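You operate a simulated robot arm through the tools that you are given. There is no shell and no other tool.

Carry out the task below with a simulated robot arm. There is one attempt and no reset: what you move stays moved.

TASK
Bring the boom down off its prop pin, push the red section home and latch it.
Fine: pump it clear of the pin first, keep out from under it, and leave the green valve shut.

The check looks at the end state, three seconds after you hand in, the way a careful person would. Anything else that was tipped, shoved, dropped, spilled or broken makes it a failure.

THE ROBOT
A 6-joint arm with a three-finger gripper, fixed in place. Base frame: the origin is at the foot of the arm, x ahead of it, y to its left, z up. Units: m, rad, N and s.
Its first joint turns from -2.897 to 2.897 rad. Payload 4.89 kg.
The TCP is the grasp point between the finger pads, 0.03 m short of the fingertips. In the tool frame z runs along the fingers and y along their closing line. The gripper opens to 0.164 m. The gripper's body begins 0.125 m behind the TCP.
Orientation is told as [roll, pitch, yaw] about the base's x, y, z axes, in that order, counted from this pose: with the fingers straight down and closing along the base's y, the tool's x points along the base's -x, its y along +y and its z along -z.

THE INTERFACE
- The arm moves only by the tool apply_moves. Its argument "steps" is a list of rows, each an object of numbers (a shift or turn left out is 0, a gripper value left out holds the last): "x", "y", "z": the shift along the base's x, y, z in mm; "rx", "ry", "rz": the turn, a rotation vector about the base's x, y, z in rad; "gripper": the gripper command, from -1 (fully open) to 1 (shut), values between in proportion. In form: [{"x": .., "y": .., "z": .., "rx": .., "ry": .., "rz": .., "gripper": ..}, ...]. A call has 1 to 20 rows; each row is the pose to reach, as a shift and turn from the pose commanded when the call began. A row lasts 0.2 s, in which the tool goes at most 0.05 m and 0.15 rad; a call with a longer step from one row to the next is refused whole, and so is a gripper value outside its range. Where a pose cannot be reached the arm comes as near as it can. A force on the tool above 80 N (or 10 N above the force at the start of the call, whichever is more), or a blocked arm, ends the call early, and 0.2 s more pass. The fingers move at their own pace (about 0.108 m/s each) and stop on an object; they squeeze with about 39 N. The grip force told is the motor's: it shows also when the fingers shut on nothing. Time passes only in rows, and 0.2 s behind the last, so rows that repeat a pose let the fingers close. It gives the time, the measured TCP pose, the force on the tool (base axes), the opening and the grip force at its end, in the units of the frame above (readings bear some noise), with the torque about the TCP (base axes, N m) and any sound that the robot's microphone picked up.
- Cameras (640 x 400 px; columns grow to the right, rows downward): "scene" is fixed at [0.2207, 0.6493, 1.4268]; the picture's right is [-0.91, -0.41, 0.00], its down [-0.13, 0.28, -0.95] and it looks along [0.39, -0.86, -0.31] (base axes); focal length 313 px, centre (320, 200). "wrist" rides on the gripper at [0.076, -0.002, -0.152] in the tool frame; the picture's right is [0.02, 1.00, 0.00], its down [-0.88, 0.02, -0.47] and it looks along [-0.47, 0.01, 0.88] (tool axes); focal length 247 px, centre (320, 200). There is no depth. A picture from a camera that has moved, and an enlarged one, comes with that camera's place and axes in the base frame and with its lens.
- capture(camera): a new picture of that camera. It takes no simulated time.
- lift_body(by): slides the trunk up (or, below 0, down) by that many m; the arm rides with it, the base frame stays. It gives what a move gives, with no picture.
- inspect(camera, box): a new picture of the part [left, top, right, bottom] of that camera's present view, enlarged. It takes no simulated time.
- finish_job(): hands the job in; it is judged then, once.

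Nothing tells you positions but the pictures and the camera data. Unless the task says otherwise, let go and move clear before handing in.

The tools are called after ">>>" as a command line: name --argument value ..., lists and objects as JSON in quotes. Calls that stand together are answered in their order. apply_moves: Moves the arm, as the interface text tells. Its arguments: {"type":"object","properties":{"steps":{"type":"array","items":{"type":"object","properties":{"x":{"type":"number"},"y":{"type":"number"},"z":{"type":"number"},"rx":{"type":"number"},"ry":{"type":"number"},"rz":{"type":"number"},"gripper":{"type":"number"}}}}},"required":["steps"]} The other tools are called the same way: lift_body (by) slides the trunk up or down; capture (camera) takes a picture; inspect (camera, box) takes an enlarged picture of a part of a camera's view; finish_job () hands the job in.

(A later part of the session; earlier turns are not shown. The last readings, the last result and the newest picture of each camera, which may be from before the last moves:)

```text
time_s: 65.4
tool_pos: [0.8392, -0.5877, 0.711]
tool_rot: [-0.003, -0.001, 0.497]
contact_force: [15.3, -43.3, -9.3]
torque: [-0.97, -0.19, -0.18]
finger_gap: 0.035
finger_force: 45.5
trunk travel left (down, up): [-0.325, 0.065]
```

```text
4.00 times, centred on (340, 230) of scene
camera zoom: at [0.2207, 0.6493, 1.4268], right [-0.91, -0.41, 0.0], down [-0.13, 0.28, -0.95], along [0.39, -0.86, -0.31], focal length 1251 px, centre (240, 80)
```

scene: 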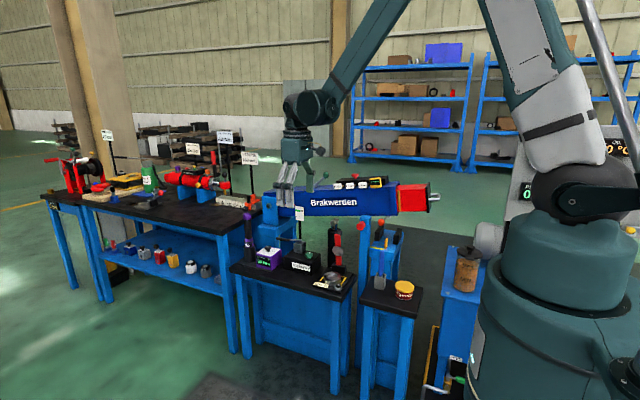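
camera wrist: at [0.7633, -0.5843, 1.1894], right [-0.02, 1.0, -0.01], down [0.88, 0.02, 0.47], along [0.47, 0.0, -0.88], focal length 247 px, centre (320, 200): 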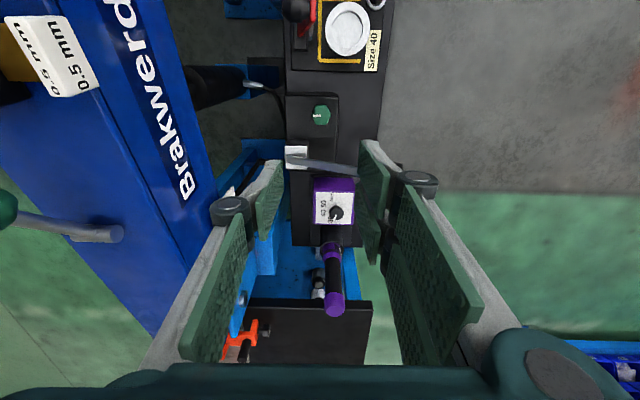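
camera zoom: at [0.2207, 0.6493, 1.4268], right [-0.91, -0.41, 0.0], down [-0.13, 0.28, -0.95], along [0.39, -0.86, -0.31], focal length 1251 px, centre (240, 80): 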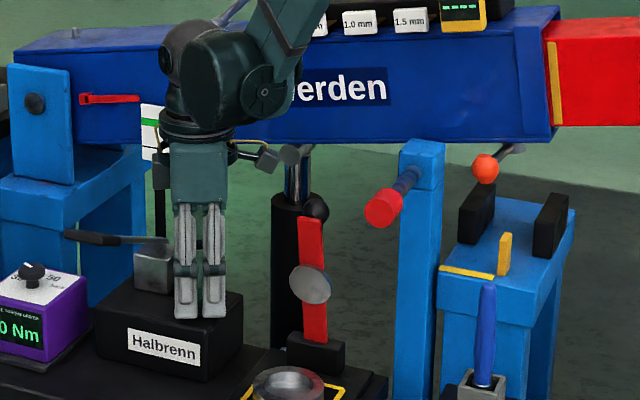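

The knob did turn, but the ram head has dropped away while the boom stays put, so something is still holding the boom up, perhaps the tip of the pin. I'll shut the valve and look at the pin closely.

>>> apply_moves --steps '[{"rz": -0.14}, {"rz": -0.28}, {"rz": -0.42}, {"rz": -0.5}, {"rz": -0.5}]'

>>> inspect --camera "scene" --box '[345, 195, 405, 245]'

>>> inspect --camera "scene" --box '[265, 175, 355, 235]'

```text
time_s: 66.6
tool_pos: [0.839, -0.5853, 0.7132]
tool_rot: [-0.001, 0.003, -0.001]
contact_force: [23.9, -36.9, -1.0]
torque: [-0.77, -0.63, -0.18]
finger_gap: 0.035
finger_force: 45.4
trunk travel left (down, up): [-0.325, 0.065]
```

```text
8.00 times, centred on (375, 220) of scene
camera zoom: at [0.2207, 0.6493, 1.4268], right [-0.91, -0.41, 0.0], down [-0.13, 0.28, -0.95], along [0.39, -0.86, -0.31], focal length 2502 px, centre (-120, 40)
```

zoom: 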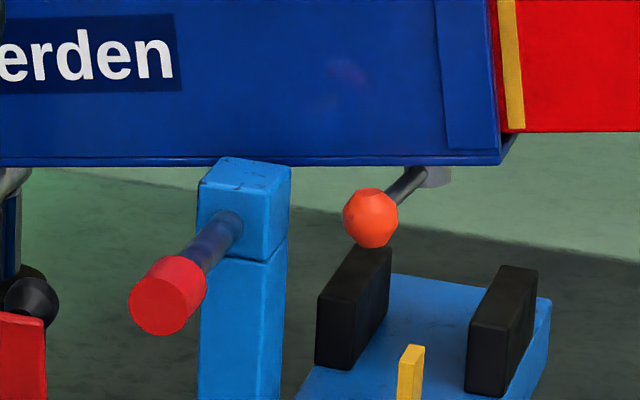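

```text
6.67 times, centred on (310, 205) of scene
camera zoom: at [0.2207, 0.6493, 1.4268], right [-0.91, -0.41, 0.0], down [-0.13, 0.28, -0.95], along [0.39, -0.86, -0.31], focal length 2085 px, centre (387, 167)
```

zoom: 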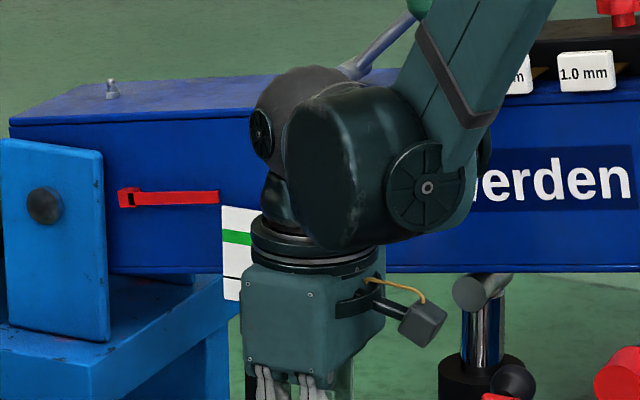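

The boom has come back to the exact height it had on the pin, so the pin tip must still be catching its edge. With the valve shut, I'll pump it clear again and then draw the pin out further. First I release the valve and return to the pump handle.

>>> apply_moves --steps '[{"gripper": 0.3}, {"gripper": 0.3}, {"z": 30}, {"z": 75}, {"z": 120}, {"z": 165}, {"z": 210}, {"z": 240, "x": 20, "y": 25}, {"z": 240, "x": 45, "y": 55}, {"z": 240, "x": 65, "y": 85}, {"z": 240, "x": 81, "y": 106, "gripper": -0.25}]'

>>> apply_moves --steps '[{"rz": -0.14}, {"rz": -0.28}, {"rz": -0.42}, {"rz": -0.56}, {"rz": -0.7}, {"rz": -0.84}, {"rz": -0.98}, {"rz": -1.12}, {"rz": -1.26}, {"rz": -1.4}, {"rz": -1.5}, {"rz": -1.57}, {"rz": -1.57, "z": -40}, {"rz": -1.57, "z": -80}, {"rz": -1.57, "z": -110}]'

>>> capture --camera "wrist"

>>> inspect --camera "scene" --box '[310, 180, 410, 250]'

```text
time_s: 69.0
tool_pos: [0.9172, -0.4787, 0.9529]
tool_rot: [-0.001, 0.001, -0.002]
contact_force: [0.8, -0.1, -1.0]
torque: [-0.05, 0.05, 0.0]
finger_gap: 0.1025
finger_force: 0.1
trunk travel left (down, up): [-0.325, 0.065]
```

```text
time_s: 72.2
tool_pos: [0.9179, -0.4769, 0.8429]
tool_rot: [-0.002, 0.002, -1.57]
contact_force: [-0.7, 0.5, -0.7]
torque: [0.02, -0.02, 0.0]
finger_gap: 0.1026
finger_force: 0.0
trunk travel left (down, up): [-0.325, 0.065]
```

```text
taken
camera wrist: at [0.9161, -0.4024, 0.9961], right [1.0, 0.02, 0.0], down [0.02, -0.88, 0.47], along [0.01, -0.47, -0.88], focal length 247 px, centre (320, 200)
```

wrist: 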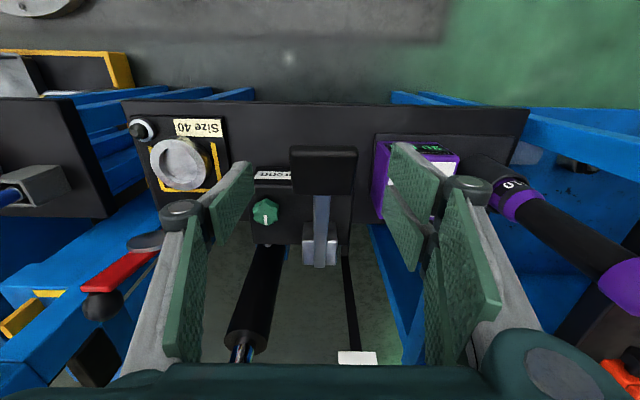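

```text
5.71 times, centred on (360, 215) of scene
camera zoom: at [0.2207, 0.6493, 1.4268], right [-0.91, -0.41, 0.0], down [-0.13, 0.28, -0.95], along [0.39, -0.86, -0.31], focal length 1787 px, centre (91, 114)
```

zoom: 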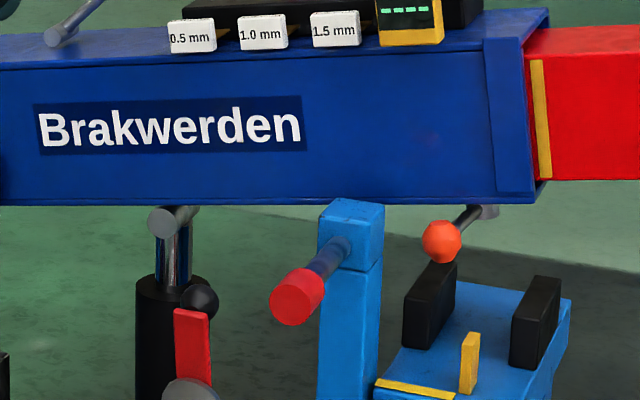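

The valve mark is back at its shut position. Now grip the paddle and pump.

>>> apply_moves --steps '[{"x": 2, "y": -3, "z": -18}, {"x": 2, "y": -3, "z": -36}, {"x": 2, "y": -3, "z": -36, "gripper": 1}, {"x": 2, "y": -3, "z": -36, "gripper": 1}, {"x": 2, "y": -3, "z": -36, "gripper": 1}, {"x": 2, "y": -3, "z": -36, "gripper": 1}]'

>>> apply_moves --steps '[{"y": 5, "z": -13, "rx": -0.08}, {"y": 9, "z": -26, "rx": -0.16}, {"y": 12, "z": -38, "rx": -0.24}, {"y": 14, "z": -51, "rx": -0.31}, {"y": 15, "z": -64, "rx": -0.38}, {"y": 15, "z": -76, "rx": -0.46}, {"y": 14, "z": -88, "rx": -0.53}]'

>>> apply_moves --steps '[{"y": 0, "z": 12, "rx": 0.05}, {"y": 0, "z": 24, "rx": 0.12}, {"y": -1, "z": 37, "rx": 0.19}, {"y": -3, "z": 50, "rx": 0.26}, {"y": -6, "z": 62, "rx": 0.34}, {"y": -10, "z": 75, "rx": 0.42}, {"y": -15, "z": 86, "rx": 0.5}, {"y": -10, "z": 73, "rx": 0.42}, {"y": -6, "z": 60, "rx": 0.34}, {"y": -3, "z": 48, "rx": 0.26}, {"y": -1, "z": 35, "rx": 0.19}, {"y": 0, "z": 22, "rx": 0.12}, {"y": 0, "z": 10, "rx": 0.05}, {"y": 0, "z": 0, "rx": 0}]'

>>> inspect --camera "scene" --box '[310, 180, 410, 250]'

```text
time_s: 73.6
tool_pos: [0.9204, -0.4816, 0.8078]
tool_rot: [-0.001, 0.0, -1.57]
contact_force: [-9.5, 4.9, 2.4]
torque: [0.41, 0.1, 0.03]
finger_gap: 0.0501
finger_force: 45.0
trunk travel left (down, up): [-0.325, 0.065]
```

```text
time_s: 75.2
tool_pos: [0.9205, -0.4662, 0.722]
tool_rot: [0.002, -0.531, -1.57]
contact_force: [-2.0, 36.8, 43.5]
torque: [0.01, 0.25, 0.05]
finger_gap: 0.0506
finger_force: 44.8
trunk travel left (down, up): [-0.325, 0.065]
```

```text
time_s: 78.2
tool_pos: [0.9195, -0.4676, 0.7232]
tool_rot: [0.002, -0.533, -1.572]
contact_force: [-10.9, 11.2, 38.6]
torque: [0.24, 0.27, -0.22]
finger_gap: 0.0506
finger_force: 45.4
trunk travel left (down, up): [-0.325, 0.065]
```

```text
5.71 times, centred on (360, 215) of scene
camera zoom: at [0.2207, 0.6493, 1.4268], right [-0.91, -0.41, 0.0], down [-0.13, 0.28, -0.95], along [0.39, -0.86, -0.31], focal length 1787 px, centre (91, 114)
```

zoom: 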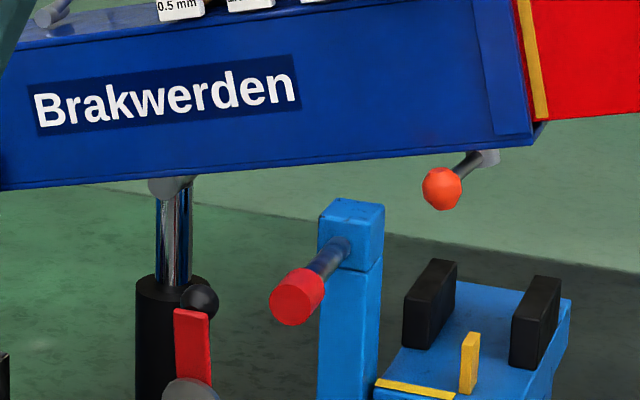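

The boom is well clear again. The post turns out to be deeper than I first took it (back face near y=-0.75), so the pin tip at about -0.758 was still catching the boom edge. I'll release the handle and pull the pin another 25 mm or so, feeling for a stop.

>>> apply_moves --steps '[{"gripper": 0.2}, {"gripper": 0.2}, {"y": 10, "z": 17}, {"y": 31, "z": 51}, {"y": 52, "z": 85}, {"y": 73, "z": 119}, {"y": 94, "z": 153}, {"x": -30, "y": 100, "z": 180}, {"x": -70, "y": 100, "z": 195}, {"x": -110, "y": 95, "z": 210}, {"x": -150, "y": 85, "z": 220}, {"x": -190, "y": 70, "z": 220}, {"x": -230, "y": 55, "z": 220}, {"x": -270, "y": 35, "z": 220}, {"x": -305, "y": 10, "z": 220}, {"x": -320, "y": -10, "z": 215, "gripper": 0.1}]'

>>> capture --camera "wrist"

>>> inspect --camera "wrist" --box '[260, 130, 380, 250]'

```text
time_s: 81.6
tool_pos: [0.6007, -0.4781, 0.9321]
tool_rot: [0.0, -0.528, -1.571]
contact_force: [0.0, -0.4, 1.2]
torque: [-0.07, 0.02, -0.02]
finger_gap: 0.0738
finger_force: 0.0
trunk travel left (down, up): [-0.325, 0.065]
```

```text
taken
camera wrist: at [0.6009, -0.3362, 1.0255], right [1.0, 0.02, -0.01], down [0.02, -0.52, 0.85], along [0.01, -0.85, -0.52], focal length 247 px, centre (320, 200)
```

wrist: 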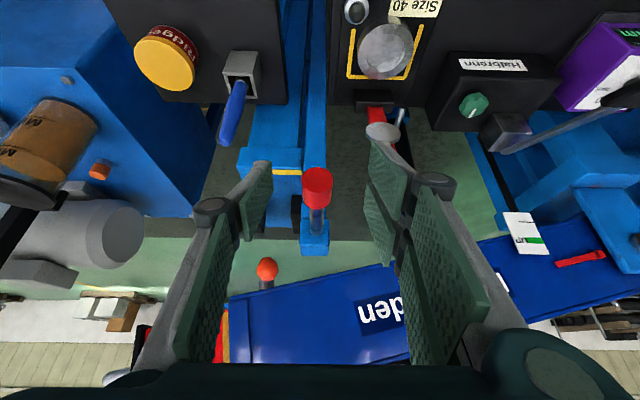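

```text
3.33 times, centred on (320, 190) of wrist
camera zoom: at [0.6009, -0.3362, 1.0255], right [1.0, 0.02, -0.01], down [0.02, -0.52, 0.85], along [0.01, -0.85, -0.52], focal length 823 px, centre (320, 233)
```

zoom: 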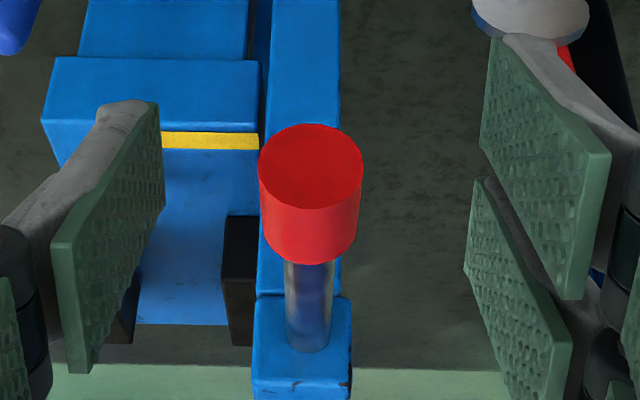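

Re-gripping the knob where I left it.

>>> apply_moves --steps '[{"y": -35, "z": -15}, {"y": -65, "z": -35}, {"y": -85, "z": -55}, {"y": -90, "z": -67}, {"y": -90, "z": -67, "gripper": 1}, {"y": -90, "z": -67, "gripper": 1}, {"y": -90, "z": -67, "gripper": 1}]'

>>> apply_moves --steps '[{"y": 5}, {"y": 10}, {"y": 15}]'

>>> capture --camera "wrist"

>>> inspect --camera "scene" --box '[340, 190, 410, 245]'

```text
time_s: 83.2
tool_pos: [0.5988, -0.5665, 0.8639]
tool_rot: [-0.002, -0.527, -1.572]
contact_force: [-42.7, -0.3, -22.2]
torque: [-0.3, -0.24, -0.15]
finger_gap: 0.032
finger_force: 44.4
trunk travel left (down, up): [-0.325, 0.065]
```

```text
time_s: 84.0
tool_pos: [0.6001, -0.5534, 0.8674]
tool_rot: [-0.001, -0.528, -1.572]
contact_force: [-61.2, -10.9, -36.4]
torque: [0.37, -0.59, -0.15]
finger_gap: 0.0322
finger_force: 45.0
trunk travel left (down, up): [-0.325, 0.065]
```

```text
taken
camera wrist: at [0.5992, -0.412, 0.9605], right [1.0, 0.02, -0.01], down [0.02, -0.52, 0.85], along [0.01, -0.85, -0.52], focal length 247 px, centre (320, 200)
```

wrist: 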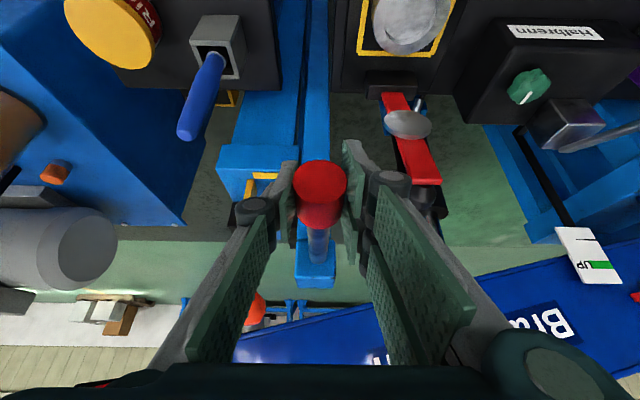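

```text
7.27 times, centred on (375, 218) of scene
camera zoom: at [0.2207, 0.6493, 1.4268], right [-0.91, -0.41, 0.0], down [-0.13, 0.28, -0.95], along [0.39, -0.86, -0.31], focal length 2275 px, centre (-80, 73)
```

zoom: 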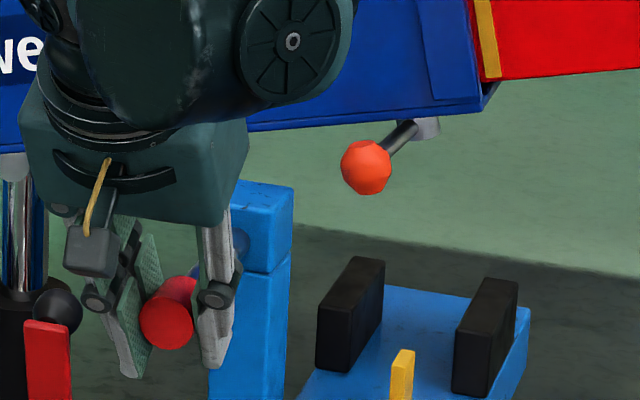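

It is sliding. I'll trim x and z, and pull a little further.

>>> apply_moves --steps '[{"x": -3, "z": -2, "y": 4}, {"x": -3, "z": -2, "y": 8}, {"x": -3, "z": -2, "y": 12}]'

>>> capture --camera "wrist"

```text
time_s: 84.8
tool_pos: [0.6002, -0.5418, 0.8654]
tool_rot: [0.002, -0.53, -1.571]
contact_force: [-7.6, -36.0, 9.0]
torque: [-0.04, -0.05, 0.53]
finger_gap: 0.0323
finger_force: 44.9
trunk travel left (down, up): [-0.325, 0.065]
```

```text
taken
camera wrist: at [0.5983, -0.3996, 0.9591], right [1.0, 0.02, -0.01], down [0.02, -0.52, 0.85], along [0.01, -0.85, -0.52], focal length 247 px, centre (320, 200)
```

wrist: 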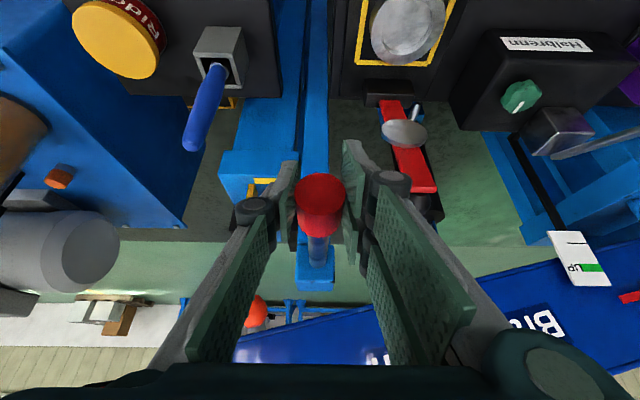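

The y force has built up to 36 N, so the pin has reached its stop about 100 mm out. I'll release it and go back to the valve.

>>> apply_moves --steps '[{"y": -2, "gripper": 0.1}, {"y": -2, "gripper": 0.1}, {"y": 14, "z": 26}, {"y": 35, "z": 60}, {"y": 56, "z": 94}, {"y": 77, "z": 128}, {"y": 80, "z": 160}]'

>>> apply_moves --steps '[{"rx": 0.1, "x": 25}, {"rx": 0.2, "x": 55}, {"rx": 0.3, "x": 90}, {"rx": 0.4, "x": 125, "y": -20}, {"rx": 0.5, "x": 160, "y": -40}, {"rx": 0.528, "x": 195, "y": -60}, {"rx": 0.528, "x": 225, "y": -85}, {"rx": 0.528, "x": 239, "y": -120}]'

>>> apply_moves --steps '[{"rz": 0.14}, {"rz": 0.28}, {"rz": 0.42}, {"rz": 0.56}, {"rz": 0.7}, {"rz": 0.84}, {"rz": 0.98}, {"rz": 1.12, "gripper": 0.3}, {"rz": 1.26}, {"rz": 1.4}, {"rz": 1.5}, {"rz": 1.572}]'

>>> inspect --camera "scene" --box '[310, 170, 430, 250]'

```text
time_s: 86.4
tool_pos: [0.5979, -0.4633, 1.0238]
tool_rot: [-0.003, -0.53, -1.569]
contact_force: [0.1, 0.0, -0.6]
torque: [0.03, 0.11, -0.04]
finger_gap: 0.0737
finger_force: 0.2
trunk travel left (down, up): [-0.325, 0.065]
```

```text
time_s: 88.2
tool_pos: [0.8368, -0.5807, 1.0247]
tool_rot: [-0.003, -0.001, -1.571]
contact_force: [0.2, 0.5, 0.1]
torque: [-0.13, 0.02, 0.0]
finger_gap: 0.0738
finger_force: 0.1
trunk travel left (down, up): [-0.325, 0.065]
```

```text
time_s: 90.8
tool_pos: [0.8369, -0.5824, 1.0256]
tool_rot: [-0.001, -0.001, 0.002]
contact_force: [-0.2, 0.2, -0.3]
torque: [-0.01, 0.01, -0.01]
finger_gap: 0.0574
finger_force: 0.1
trunk travel left (down, up): [-0.325, 0.065]
```

```text
5.00 times, centred on (370, 210) of scene
camera zoom: at [0.2207, 0.6493, 1.4268], right [-0.91, -0.41, 0.0], down [-0.13, 0.28, -0.95], along [0.39, -0.86, -0.31], focal length 1564 px, centre (70, 150)
```

zoom: 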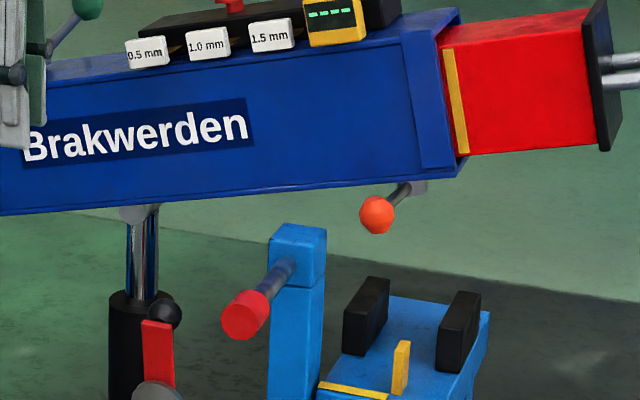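

Now descend to the valve, grip it, and open slowly.

>>> apply_moves --steps '[{"x": 2, "y": -3, "z": -45}, {"x": 2, "y": -3, "z": -90}, {"x": 2, "y": -3, "z": -135}, {"x": 2, "y": -3, "z": -180}, {"x": 2, "y": -3, "z": -225}, {"x": 2, "y": -3, "z": -260}, {"x": 2, "y": -3, "z": -287}, {"x": 2, "y": -3, "z": -303}, {"x": 2, "y": -3, "z": -313}, {"x": 2, "y": -3, "z": -313, "gripper": 1}, {"x": 2, "y": -3, "z": -313, "gripper": 1}, {"x": 2, "y": -3, "z": -313, "gripper": 1}]'

>>> apply_moves --steps '[{"rz": 0.12}, {"rz": 0.25}, {"rz": 0.38}, {"rz": 0.5}, {"rz": 0.5}, {"rz": 0.5}]'

>>> inspect --camera "scene" --box '[310, 170, 430, 250]'

```text
time_s: 93.4
tool_pos: [0.8404, -0.5854, 0.7113]
tool_rot: [-0.002, -0.001, 0.0]
contact_force: [14.9, -39.5, -1.5]
torque: [-1.09, -0.84, -0.07]
finger_gap: 0.0351
finger_force: 45.3
trunk travel left (down, up): [-0.325, 0.065]
```

```text
time_s: 94.3
tool_pos: [0.8399, -0.5853, 0.7124]
tool_rot: [-0.006, -0.001, 0.459]
contact_force: [5.7, -8.7, -3.9]
torque: [-0.73, 0.7, -0.01]
finger_gap: 0.0351
finger_force: 45.1
trunk travel left (down, up): [-0.325, 0.065]
stopped in row 4: the force on the tool passed its limit at 81 N (the readings are from after the stop); the commanded pose is now the measured one
```

```text
5.00 times, centred on (370, 210) of scene
camera zoom: at [0.2207, 0.6493, 1.4268], right [-0.91, -0.41, 0.0], down [-0.13, 0.28, -0.95], along [0.39, -0.86, -0.31], focal length 1564 px, centre (70, 150)
```

zoom: 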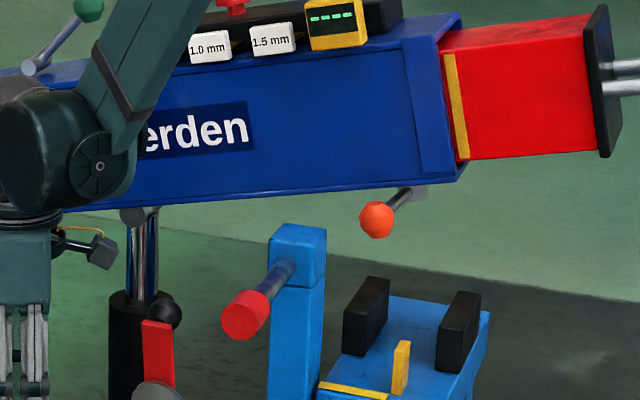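

The boom is descending. Letting it continue in short intervals.

>>> apply_moves --steps '[{}, {}, {}, {}, {}]'

>>> inspect --camera "scene" --box '[310, 170, 430, 250]'

>>> apply_moves --steps '[{}, {}, {}, {}, {}]'

>>> inspect --camera "scene" --box '[310, 170, 430, 250]'

```text
time_s: 95.5
tool_pos: [0.8401, -0.5865, 0.7117]
tool_rot: [-0.006, -0.001, 0.458]
contact_force: [11.1, -26.9, -4.5]
torque: [-0.48, -0.18, -0.08]
finger_gap: 0.0348
finger_force: 44.8
trunk travel left (down, up): [-0.325, 0.065]
```

```text
5.00 times, centred on (370, 210) of scene
camera zoom: at [0.2207, 0.6493, 1.4268], right [-0.91, -0.41, 0.0], down [-0.13, 0.28, -0.95], along [0.39, -0.86, -0.31], focal length 1564 px, centre (70, 150)
```

zoom: 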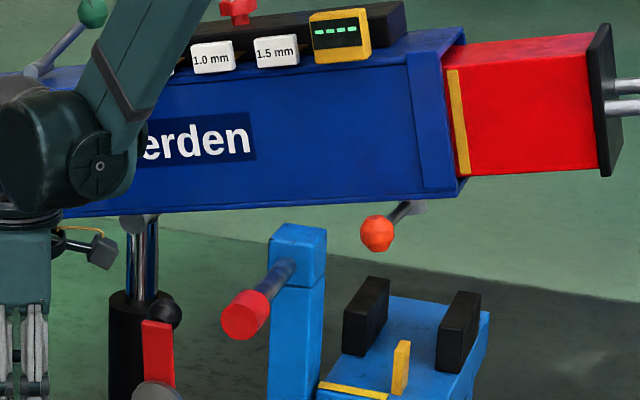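

```text
time_s: 96.7
tool_pos: [0.84, -0.5875, 0.7116]
tool_rot: [-0.006, -0.002, 0.46]
contact_force: [15.7, -34.9, -0.6]
torque: [-0.7, -0.25, -0.11]
finger_gap: 0.0349
finger_force: 44.7
trunk travel left (down, up): [-0.325, 0.065]
```

```text
5.00 times, centred on (370, 210) of scene
camera zoom: at [0.2207, 0.6493, 1.4268], right [-0.91, -0.41, 0.0], down [-0.13, 0.28, -0.95], along [0.39, -0.86, -0.31], focal length 1564 px, centre (70, 150)
```

zoom: 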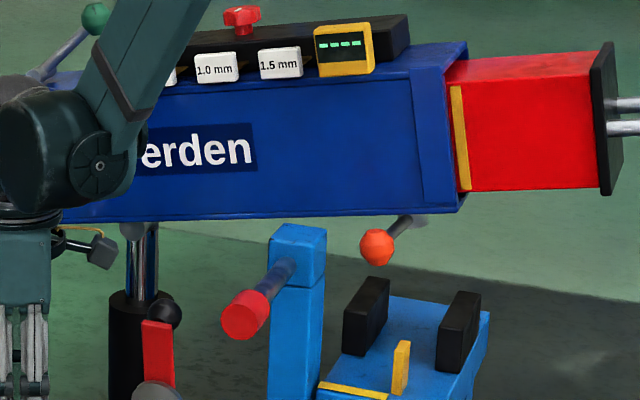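

Continuing past the height where it previously stuck.

>>> apply_moves --steps '[{}, {}, {}, {}, {}]'

>>> inspect --camera "scene" --box '[310, 170, 430, 250]'

>>> apply_moves --steps '[{}, {}, {}, {}]'

>>> inspect --camera "scene" --box '[310, 170, 430, 250]'

```text
time_s: 97.9
tool_pos: [0.8408, -0.5867, 0.7117]
tool_rot: [-0.005, -0.001, 0.458]
contact_force: [18.2, -40.5, 3.0]
torque: [-0.82, -0.34, -0.11]
finger_gap: 0.035
finger_force: 44.2
trunk travel left (down, up): [-0.325, 0.065]
```

```text
5.00 times, centred on (370, 210) of scene
camera zoom: at [0.2207, 0.6493, 1.4268], right [-0.91, -0.41, 0.0], down [-0.13, 0.28, -0.95], along [0.39, -0.86, -0.31], focal length 1564 px, centre (70, 150)
```

zoom: 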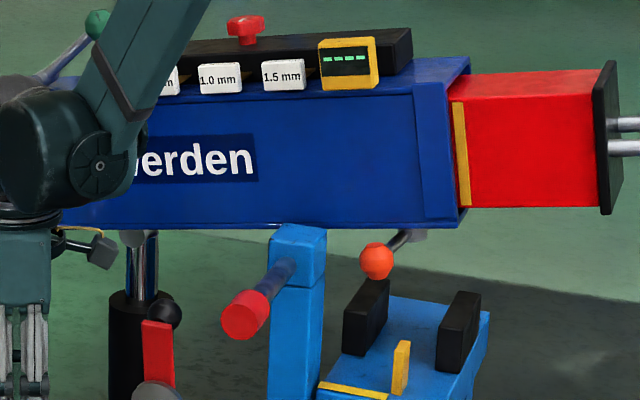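

```text
time_s: 98.9
tool_pos: [0.8408, -0.5866, 0.7117]
tool_rot: [-0.005, -0.002, 0.46]
contact_force: [20.4, -42.2, 4.1]
torque: [-0.84, -0.46, -0.15]
finger_gap: 0.0348
finger_force: 45.8
trunk travel left (down, up): [-0.325, 0.065]
```

```text
5.00 times, centred on (370, 210) of scene
camera zoom: at [0.2207, 0.6493, 1.4268], right [-0.91, -0.41, 0.0], down [-0.13, 0.28, -0.95], along [0.39, -0.86, -0.31], focal length 1564 px, centre (70, 150)
```

zoom: 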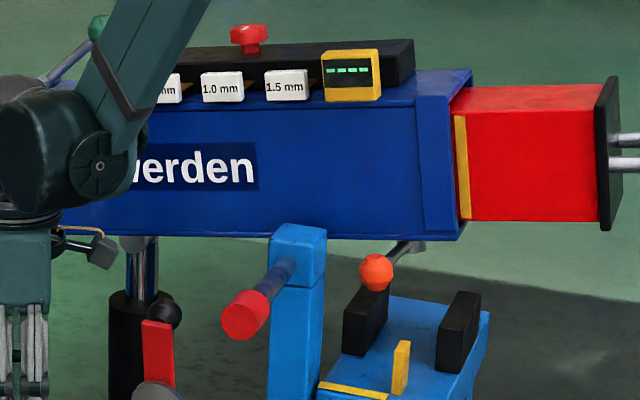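

It is now below the pin height and still coming down behind the post. I'll watch the ball against the blocks.

>>> apply_moves --steps '[{}, {}, {}]'

>>> inspect --camera "scene" --box '[350, 195, 430, 255]'

>>> apply_moves --steps '[{}, {}, {}]'

>>> inspect --camera "scene" --box '[350, 195, 430, 255]'

```text
time_s: 99.7
tool_pos: [0.8404, -0.5863, 0.7123]
tool_rot: [-0.005, -0.002, 0.458]
contact_force: [21.5, -43.9, 5.6]
torque: [-0.88, -0.44, -0.14]
finger_gap: 0.035
finger_force: 44.7
trunk travel left (down, up): [-0.325, 0.065]
```

```text
6.67 times, centred on (390, 225) of scene
camera zoom: at [0.2207, 0.6493, 1.4268], right [-0.91, -0.41, 0.0], down [-0.13, 0.28, -0.95], along [0.39, -0.86, -0.31], focal length 2085 px, centre (-147, 33)
```

zoom: 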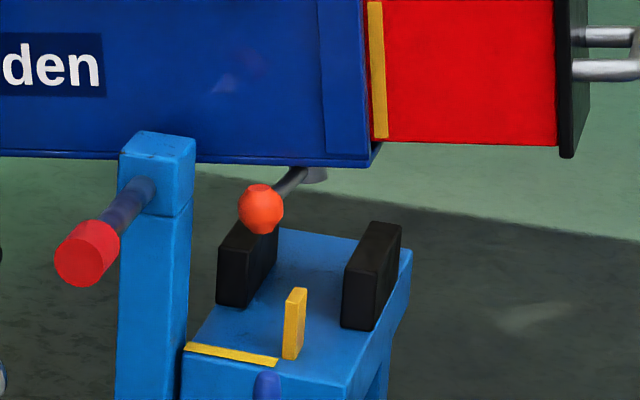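

```text
time_s: 100.5
tool_pos: [0.8401, -0.5866, 0.7115]
tool_rot: [-0.006, -0.002, 0.46]
contact_force: [22.7, -44.6, 5.7]
torque: [-0.88, -0.48, -0.15]
finger_gap: 0.0349
finger_force: 45.3
trunk travel left (down, up): [-0.325, 0.065]
```

```text
6.67 times, centred on (390, 225) of scene
camera zoom: at [0.2207, 0.6493, 1.4268], right [-0.91, -0.41, 0.0], down [-0.13, 0.28, -0.95], along [0.39, -0.86, -0.31], focal length 2085 px, centre (-147, 33)
```

zoom: 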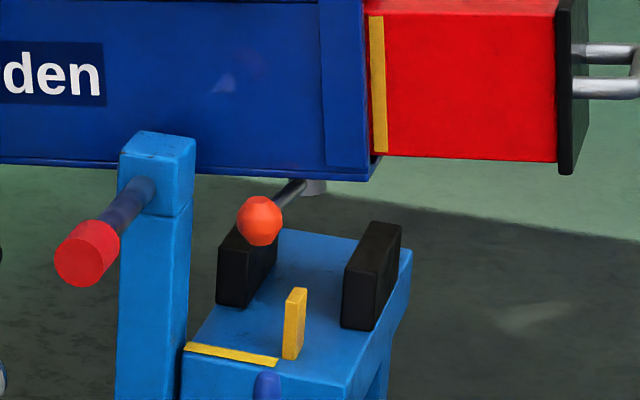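

>>> apply_moves --steps '[{}, {}, {}, {}]'

>>> inspect --camera "scene" --box '[350, 195, 430, 255]'

>>> apply_moves --steps '[{}, {}, {}, {}]'

>>> inspect --camera "scene" --box '[350, 195, 430, 255]'

```text
time_s: 101.5
tool_pos: [0.8406, -0.5865, 0.7121]
tool_rot: [-0.005, -0.003, 0.457]
contact_force: [22.1, -44.3, 5.0]
torque: [-0.83, -0.49, -0.11]
finger_gap: 0.0349
finger_force: 45.1
trunk travel left (down, up): [-0.325, 0.065]
```

```text
6.67 times, centred on (390, 225) of scene
camera zoom: at [0.2207, 0.6493, 1.4268], right [-0.91, -0.41, 0.0], down [-0.13, 0.28, -0.95], along [0.39, -0.86, -0.31], focal length 2085 px, centre (-147, 33)
```

zoom: 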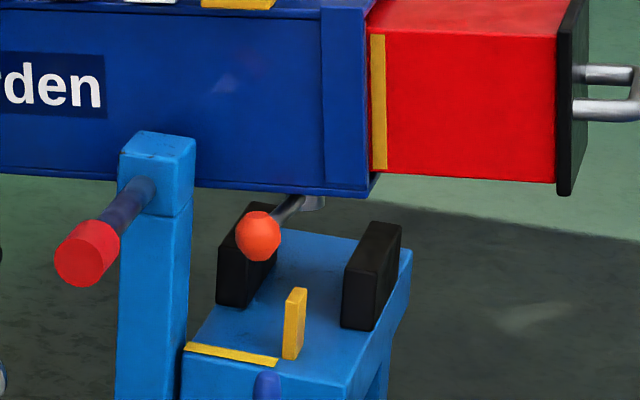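

```text
time_s: 102.5
tool_pos: [0.8408, -0.5864, 0.7116]
tool_rot: [-0.005, -0.003, 0.459]
contact_force: [23.3, -43.5, 5.0]
torque: [-0.84, -0.43, -0.14]
finger_gap: 0.035
finger_force: 45.6
trunk travel left (down, up): [-0.325, 0.065]
```

```text
6.67 times, centred on (390, 225) of scene
camera zoom: at [0.2207, 0.6493, 1.4268], right [-0.91, -0.41, 0.0], down [-0.13, 0.28, -0.95], along [0.39, -0.86, -0.31], focal length 2085 px, centre (-147, 33)
```

zoom: 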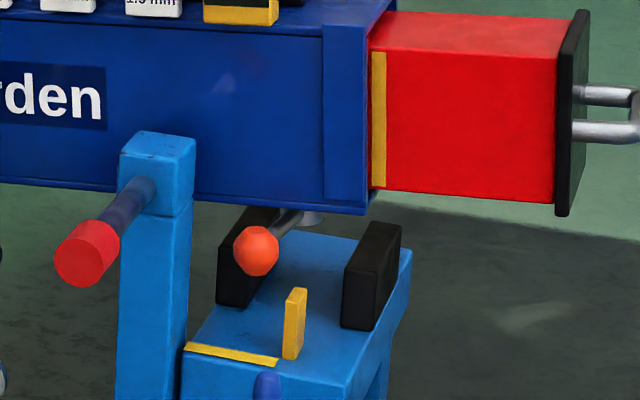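

Nearly on the cradle; a little more.

>>> apply_moves --steps '[{}, {}, {}, {}]'

>>> inspect --camera "scene" --box '[350, 195, 430, 255]'

>>> apply_moves --steps '[{}, {}, {}, {}, {}, {}]'

>>> inspect --camera "scene" --box '[350, 195, 430, 255]'

```text
time_s: 103.5
tool_pos: [0.8396, -0.586, 0.7123]
tool_rot: [-0.005, -0.001, 0.459]
contact_force: [22.3, -43.7, 4.4]
torque: [-0.87, -0.48, -0.13]
finger_gap: 0.0348
finger_force: 44.8
trunk travel left (down, up): [-0.325, 0.065]
```

```text
6.67 times, centred on (390, 225) of scene
camera zoom: at [0.2207, 0.6493, 1.4268], right [-0.91, -0.41, 0.0], down [-0.13, 0.28, -0.95], along [0.39, -0.86, -0.31], focal length 2085 px, centre (-147, 33)
```

zoom: 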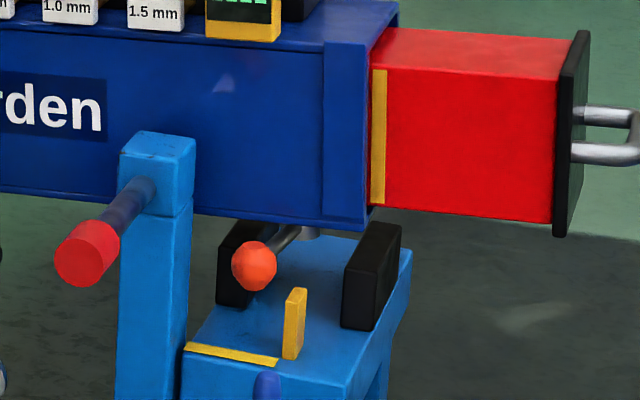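

```text
time_s: 104.9
tool_pos: [0.8404, -0.5848, 0.7119]
tool_rot: [-0.004, -0.001, 0.46]
contact_force: [21.9, -43.3, 4.4]
torque: [-0.83, -0.48, -0.13]
finger_gap: 0.0351
finger_force: 45.1
trunk travel left (down, up): [-0.325, 0.065]
```

```text
6.67 times, centred on (390, 225) of scene
camera zoom: at [0.2207, 0.6493, 1.4268], right [-0.91, -0.41, 0.0], down [-0.13, 0.28, -0.95], along [0.39, -0.86, -0.31], focal length 2085 px, centre (-147, 33)
```

zoom: 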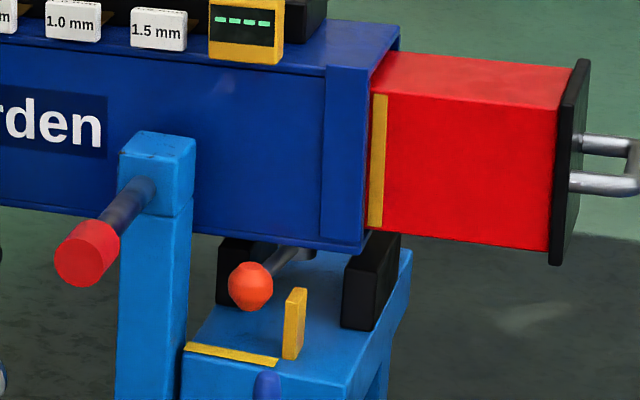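

>>> apply_moves --steps '[{}, {}, {}, {}, {}, {}]'

>>> inspect --camera "scene" --box '[350, 195, 430, 255]'

>>> apply_moves --steps '[{}, {}, {}, {}, {}, {}]'

>>> inspect --camera "scene" --box '[350, 195, 430, 255]'

```text
time_s: 106.3
tool_pos: [0.8395, -0.5861, 0.7112]
tool_rot: [-0.005, -0.002, 0.46]
contact_force: [22.3, -43.7, 3.3]
torque: [-0.83, -0.53, -0.14]
finger_gap: 0.0351
finger_force: 44.8
trunk travel left (down, up): [-0.325, 0.065]
```

```text
6.67 times, centred on (390, 225) of scene
camera zoom: at [0.2207, 0.6493, 1.4268], right [-0.91, -0.41, 0.0], down [-0.13, 0.28, -0.95], along [0.39, -0.86, -0.31], focal length 2085 px, centre (-147, 33)
```

zoom: 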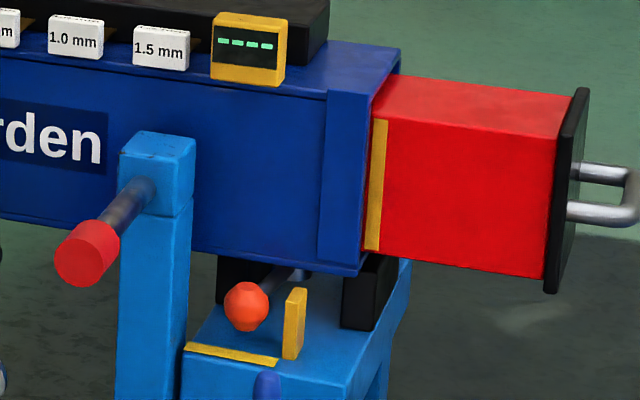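

```text
time_s: 107.7
tool_pos: [0.8411, -0.586, 0.7116]
tool_rot: [-0.006, -0.002, 0.459]
contact_force: [22.4, -42.1, 2.9]
torque: [-0.86, -0.54, -0.1]
finger_gap: 0.0347
finger_force: 44.7
trunk travel left (down, up): [-0.325, 0.065]
```

```text
6.67 times, centred on (390, 225) of scene
camera zoom: at [0.2207, 0.6493, 1.4268], right [-0.91, -0.41, 0.0], down [-0.13, 0.28, -0.95], along [0.39, -0.86, -0.31], focal length 2085 px, centre (-147, 33)
```

zoom: 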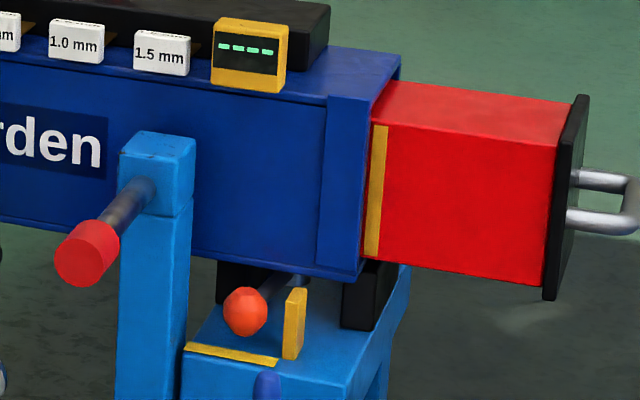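

>>> apply_moves --steps '[{}, {}, {}, {}, {}, {}]'

>>> inspect --camera "scene" --box '[350, 195, 430, 255]'

>>> inspect --camera "scene" --box '[230, 170, 350, 250]'

```text
time_s: 109.1
tool_pos: [0.8404, -0.5849, 0.7101]
tool_rot: [-0.005, -0.002, 0.459]
contact_force: [23.7, -42.6, 3.2]
torque: [-0.85, -0.49, -0.1]
finger_gap: 0.0351
finger_force: 44.6
trunk travel left (down, up): [-0.325, 0.065]
```

```text
6.67 times, centred on (390, 225) of scene
camera zoom: at [0.2207, 0.6493, 1.4268], right [-0.91, -0.41, 0.0], down [-0.13, 0.28, -0.95], along [0.39, -0.86, -0.31], focal length 2085 px, centre (-147, 33)
```

zoom: 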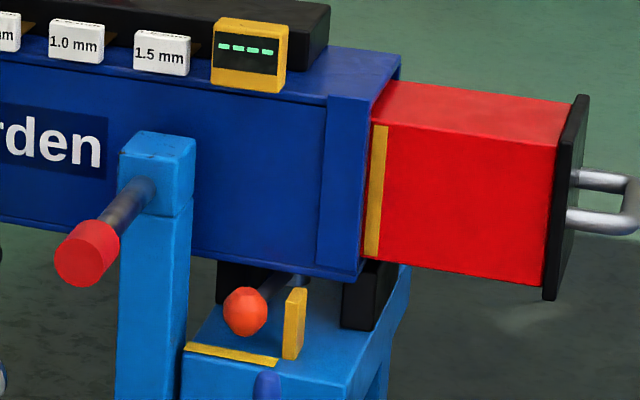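

```text
5.00 times, centred on (290, 210) of scene
camera zoom: at [0.2207, 0.6493, 1.4268], right [-0.91, -0.41, 0.0], down [-0.13, 0.28, -0.95], along [0.39, -0.86, -0.31], focal length 1564 px, centre (470, 150)
```

zoom: 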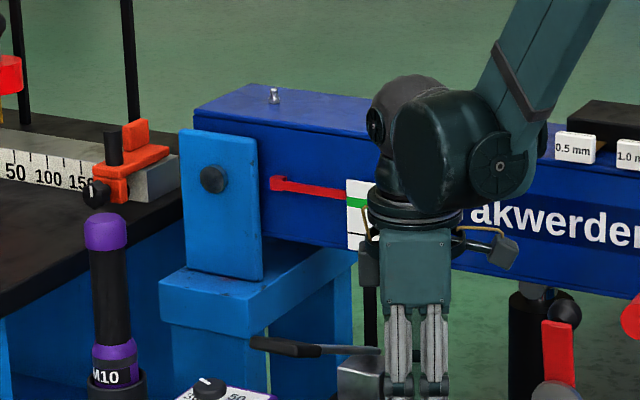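

The boom is resting on its cradle. Shutting the green valve now.

>>> apply_moves --steps '[{"rz": -0.14, "y": -1}, {"rz": -0.28, "y": -1}, {"rz": -0.4, "y": -1}, {"rz": -0.47, "y": -1}, {"rz": -0.47, "y": -1}]'

>>> apply_moves --steps '[{"gripper": 0.3}, {"gripper": 0.3}, {"z": 30}, {"z": 75}, {"z": 120}]'

>>> inspect --camera "wrist" --box '[240, 80, 400, 260]'

```text
time_s: 110.3
tool_pos: [0.841, -0.5855, 0.7121]
tool_rot: [-0.002, 0.0, -0.011]
contact_force: [0.1, -1.1, -13.7]
torque: [0.2, 0.23, 0.01]
finger_gap: 0.0349
finger_force: 44.4
trunk travel left (down, up): [-0.325, 0.065]
```

```text
time_s: 111.5
tool_pos: [0.8396, -0.5874, 0.8334]
tool_rot: [-0.006, 0.0, -0.01]
contact_force: [0.1, -0.7, -0.5]
torque: [0.07, 0.06, 0.0]
finger_gap: 0.0574
finger_force: 0.1
trunk travel left (down, up): [-0.325, 0.065]
```

```text
2.22 times, centred on (320, 170) of wrist
camera zoom: at [0.7636, -0.5883, 0.9861], right [-0.01, 1.0, -0.01], down [0.88, 0.01, 0.47], along [0.47, 0.0, -0.88], focal length 549 px, centre (320, 267)
```

zoom: 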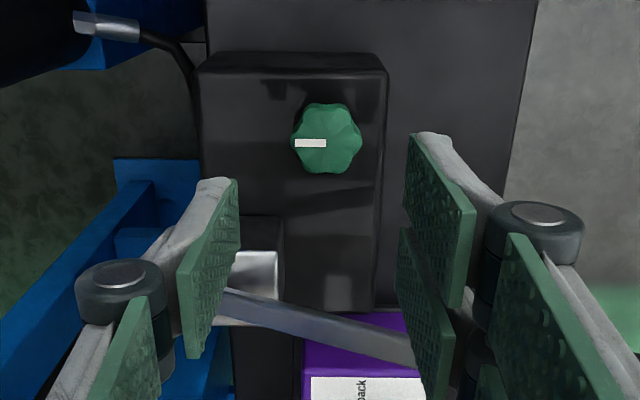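

The valve mark is back at shut. Next I'll move over toward the red section to study its handle and the latch lever.

>>> apply_moves --steps '[{"z": 45}, {"z": 90, "y": 15}, {"z": 135, "y": 30}, {"z": 170, "y": 45, "x": -20}, {"z": 200, "y": 60, "x": -50}, {"z": 220, "y": 75, "x": -90}, {"z": 230, "y": 80, "x": -135}, {"z": 230, "y": 80, "x": -180}, {"z": 230, "y": 80, "x": -225}, {"z": 230, "y": 80, "x": -270}, {"z": 230, "y": 80, "x": -315}, {"z": 230, "y": 80, "x": -360}, {"z": 230, "y": 80, "x": -400, "gripper": -1}]'

>>> apply_moves --steps '[{"rz": -0.14}, {"rz": -0.28}, {"rz": -0.42}, {"rz": -0.56}, {"rz": -0.7}, {"rz": -0.84}, {"rz": -0.98}, {"rz": -1.12}, {"rz": -1.26}, {"rz": -1.4}, {"rz": -1.5}, {"rz": -1.56}]'

>>> capture --camera "wrist"

>>> inspect --camera "scene" --box '[350, 180, 450, 250]'

```text
time_s: 114.3
tool_pos: [0.4443, -0.5055, 1.0628]
tool_rot: [-0.004, -0.001, -0.012]
contact_force: [0.4, -1.0, -0.5]
torque: [-0.01, 0.07, -0.02]
finger_gap: 0.1392
finger_force: 0.0
trunk travel left (down, up): [-0.325, 0.065]
```

```text
time_s: 116.9
tool_pos: [0.4401, -0.5074, 1.062]
tool_rot: [-0.006, 0.0, -1.57]
contact_force: [0.5, -0.3, -0.6]
torque: [0.01, -0.02, -0.05]
finger_gap: 0.1641
finger_force: 0.1
trunk travel left (down, up): [-0.325, 0.065]
```

```text
taken
camera wrist: at [0.4393, -0.4309, 1.2151], right [1.0, 0.02, -0.01], down [0.02, -0.88, 0.47], along [0.0, -0.47, -0.88], focal length 247 px, centre (320, 200)
```

wrist: 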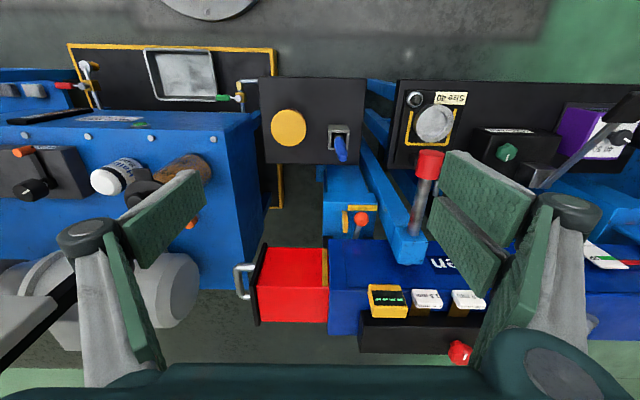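

```text
5.71 times, centred on (400, 215) of scene
camera zoom: at [0.2207, 0.6493, 1.4268], right [-0.91, -0.41, 0.0], down [-0.13, 0.28, -0.95], along [0.39, -0.86, -0.31], focal length 1787 px, centre (-137, 114)
```

zoom: 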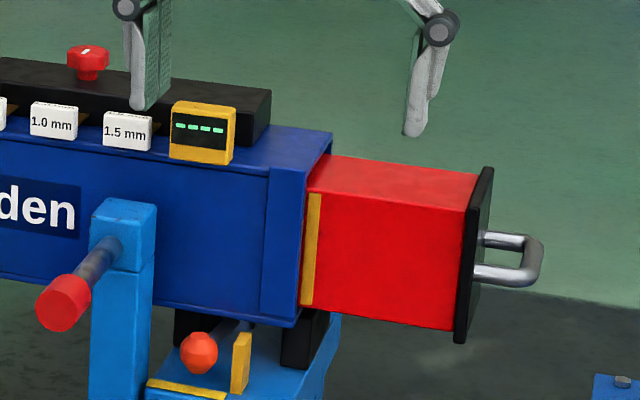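

The boom is level on the cradle. The red section's end plate is near x≈0.315 with a horizontal U-handle at about (0.275,-0.81,0.85). I'll look closely at both levers and the red section from here.

>>> inspect --camera "wrist" --box '[220, 190, 400, 340]'

>>> inspect --camera "scene" --box '[255, 165, 345, 225]'

>>> inspect --camera "scene" --box '[365, 225, 405, 255]'

>>> inspect --camera "wrist" --box '[320, 190, 390, 250]'

```text
2.67 times, centred on (310, 265) of wrist
camera zoom: at [0.4393, -0.4309, 1.2151], right [1.0, 0.02, -0.01], down [0.02, -0.88, 0.47], along [0.0, -0.47, -0.88], focal length 659 px, centre (347, 27)
```

zoom: 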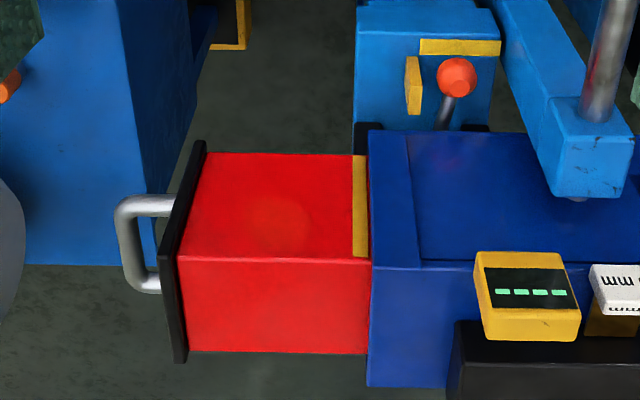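

```text
6.67 times, centred on (300, 195) of scene
camera zoom: at [0.2207, 0.6493, 1.4268], right [-0.91, -0.41, 0.0], down [-0.13, 0.28, -0.95], along [0.39, -0.86, -0.31], focal length 2085 px, centre (453, 233)
```

zoom: 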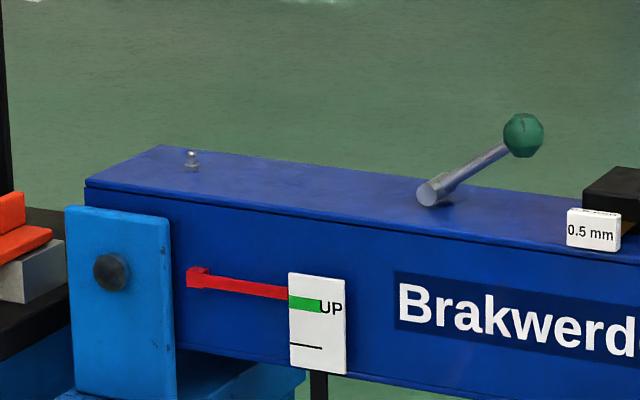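

```text
13.33 times, centred on (385, 240) of scene
camera zoom: at [0.2207, 0.6493, 1.4268], right [-0.91, -0.41, 0.0], down [-0.13, 0.28, -0.95], along [0.39, -0.86, -0.31], focal length 4170 px, centre (-547, -333)
```

zoom: 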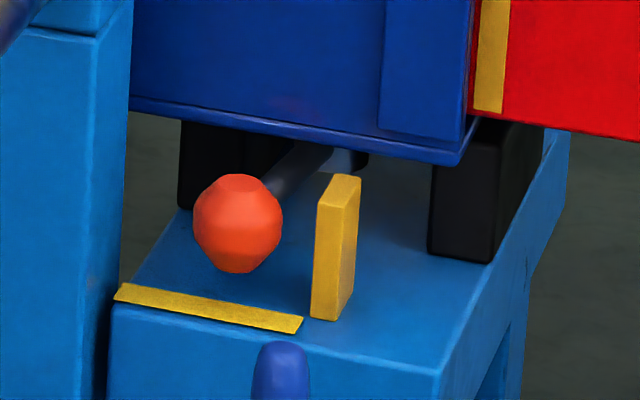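

```text
6.67 times, centred on (355, 220) of wrist
camera zoom: at [0.4393, -0.4309, 1.2151], right [1.0, 0.02, -0.01], down [0.02, -0.88, 0.47], along [0.0, -0.47, -0.88], focal length 1646 px, centre (87, 67)
```

zoom: 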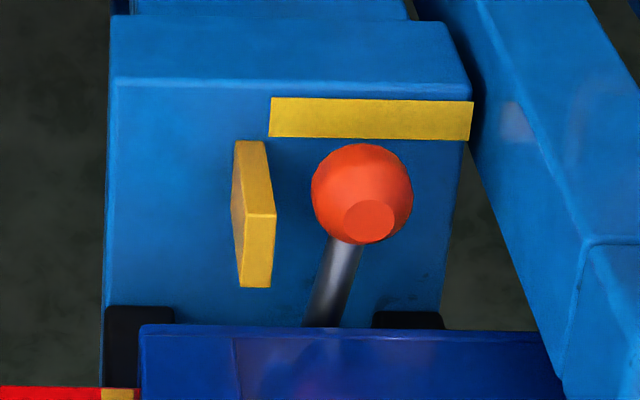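

The handle loop spans y≈-0.79 to -0.87 with its crossbar at x≈0.272, z≈0.845. I'll hover above the crossbar with a narrow opening along x.

>>> apply_moves --steps '[{"x": -20, "y": -40}, {"x": -40, "y": -80, "gripper": 0.4}, {"x": -60, "y": -120}, {"x": -80, "y": -160}, {"x": -100, "y": -200}, {"x": -120, "y": -240}, {"x": -140, "y": -280}, {"x": -168, "y": -321}, {"x": -168, "y": -321, "z": -40}, {"x": -168, "y": -321, "z": -80}, {"x": -168, "y": -321, "z": -120}]'

>>> capture --camera "wrist"

>>> inspect --camera "scene" --box '[350, 150, 470, 250]'

```text
time_s: 119.3
tool_pos: [0.2709, -0.8247, 0.9428]
tool_rot: [-0.006, -0.002, -1.57]
contact_force: [-0.5, 0.8, 0.4]
torque: [-0.12, -0.01, 0.01]
finger_gap: 0.0492
finger_force: 0.1
trunk travel left (down, up): [-0.325, 0.065]
```

```text
taken
camera wrist: at [0.27, -0.7483, 1.096], right [1.0, 0.02, -0.01], down [0.02, -0.88, 0.47], along [0.01, -0.47, -0.88], focal length 247 px, centre (320, 200)
```

wrist: 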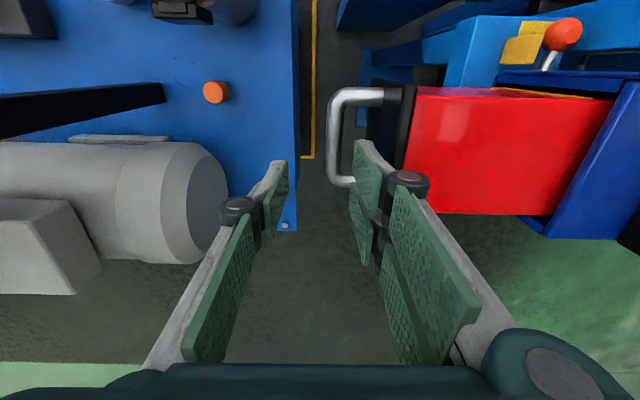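

```text
4.00 times, centred on (410, 200) of scene
camera zoom: at [0.2207, 0.6493, 1.4268], right [-0.91, -0.41, 0.0], down [-0.13, 0.28, -0.95], along [0.39, -0.86, -0.31], focal length 1251 px, centre (-40, 200)
```

zoom: 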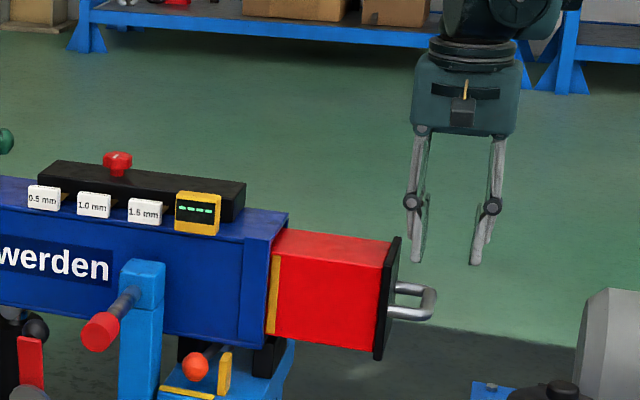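

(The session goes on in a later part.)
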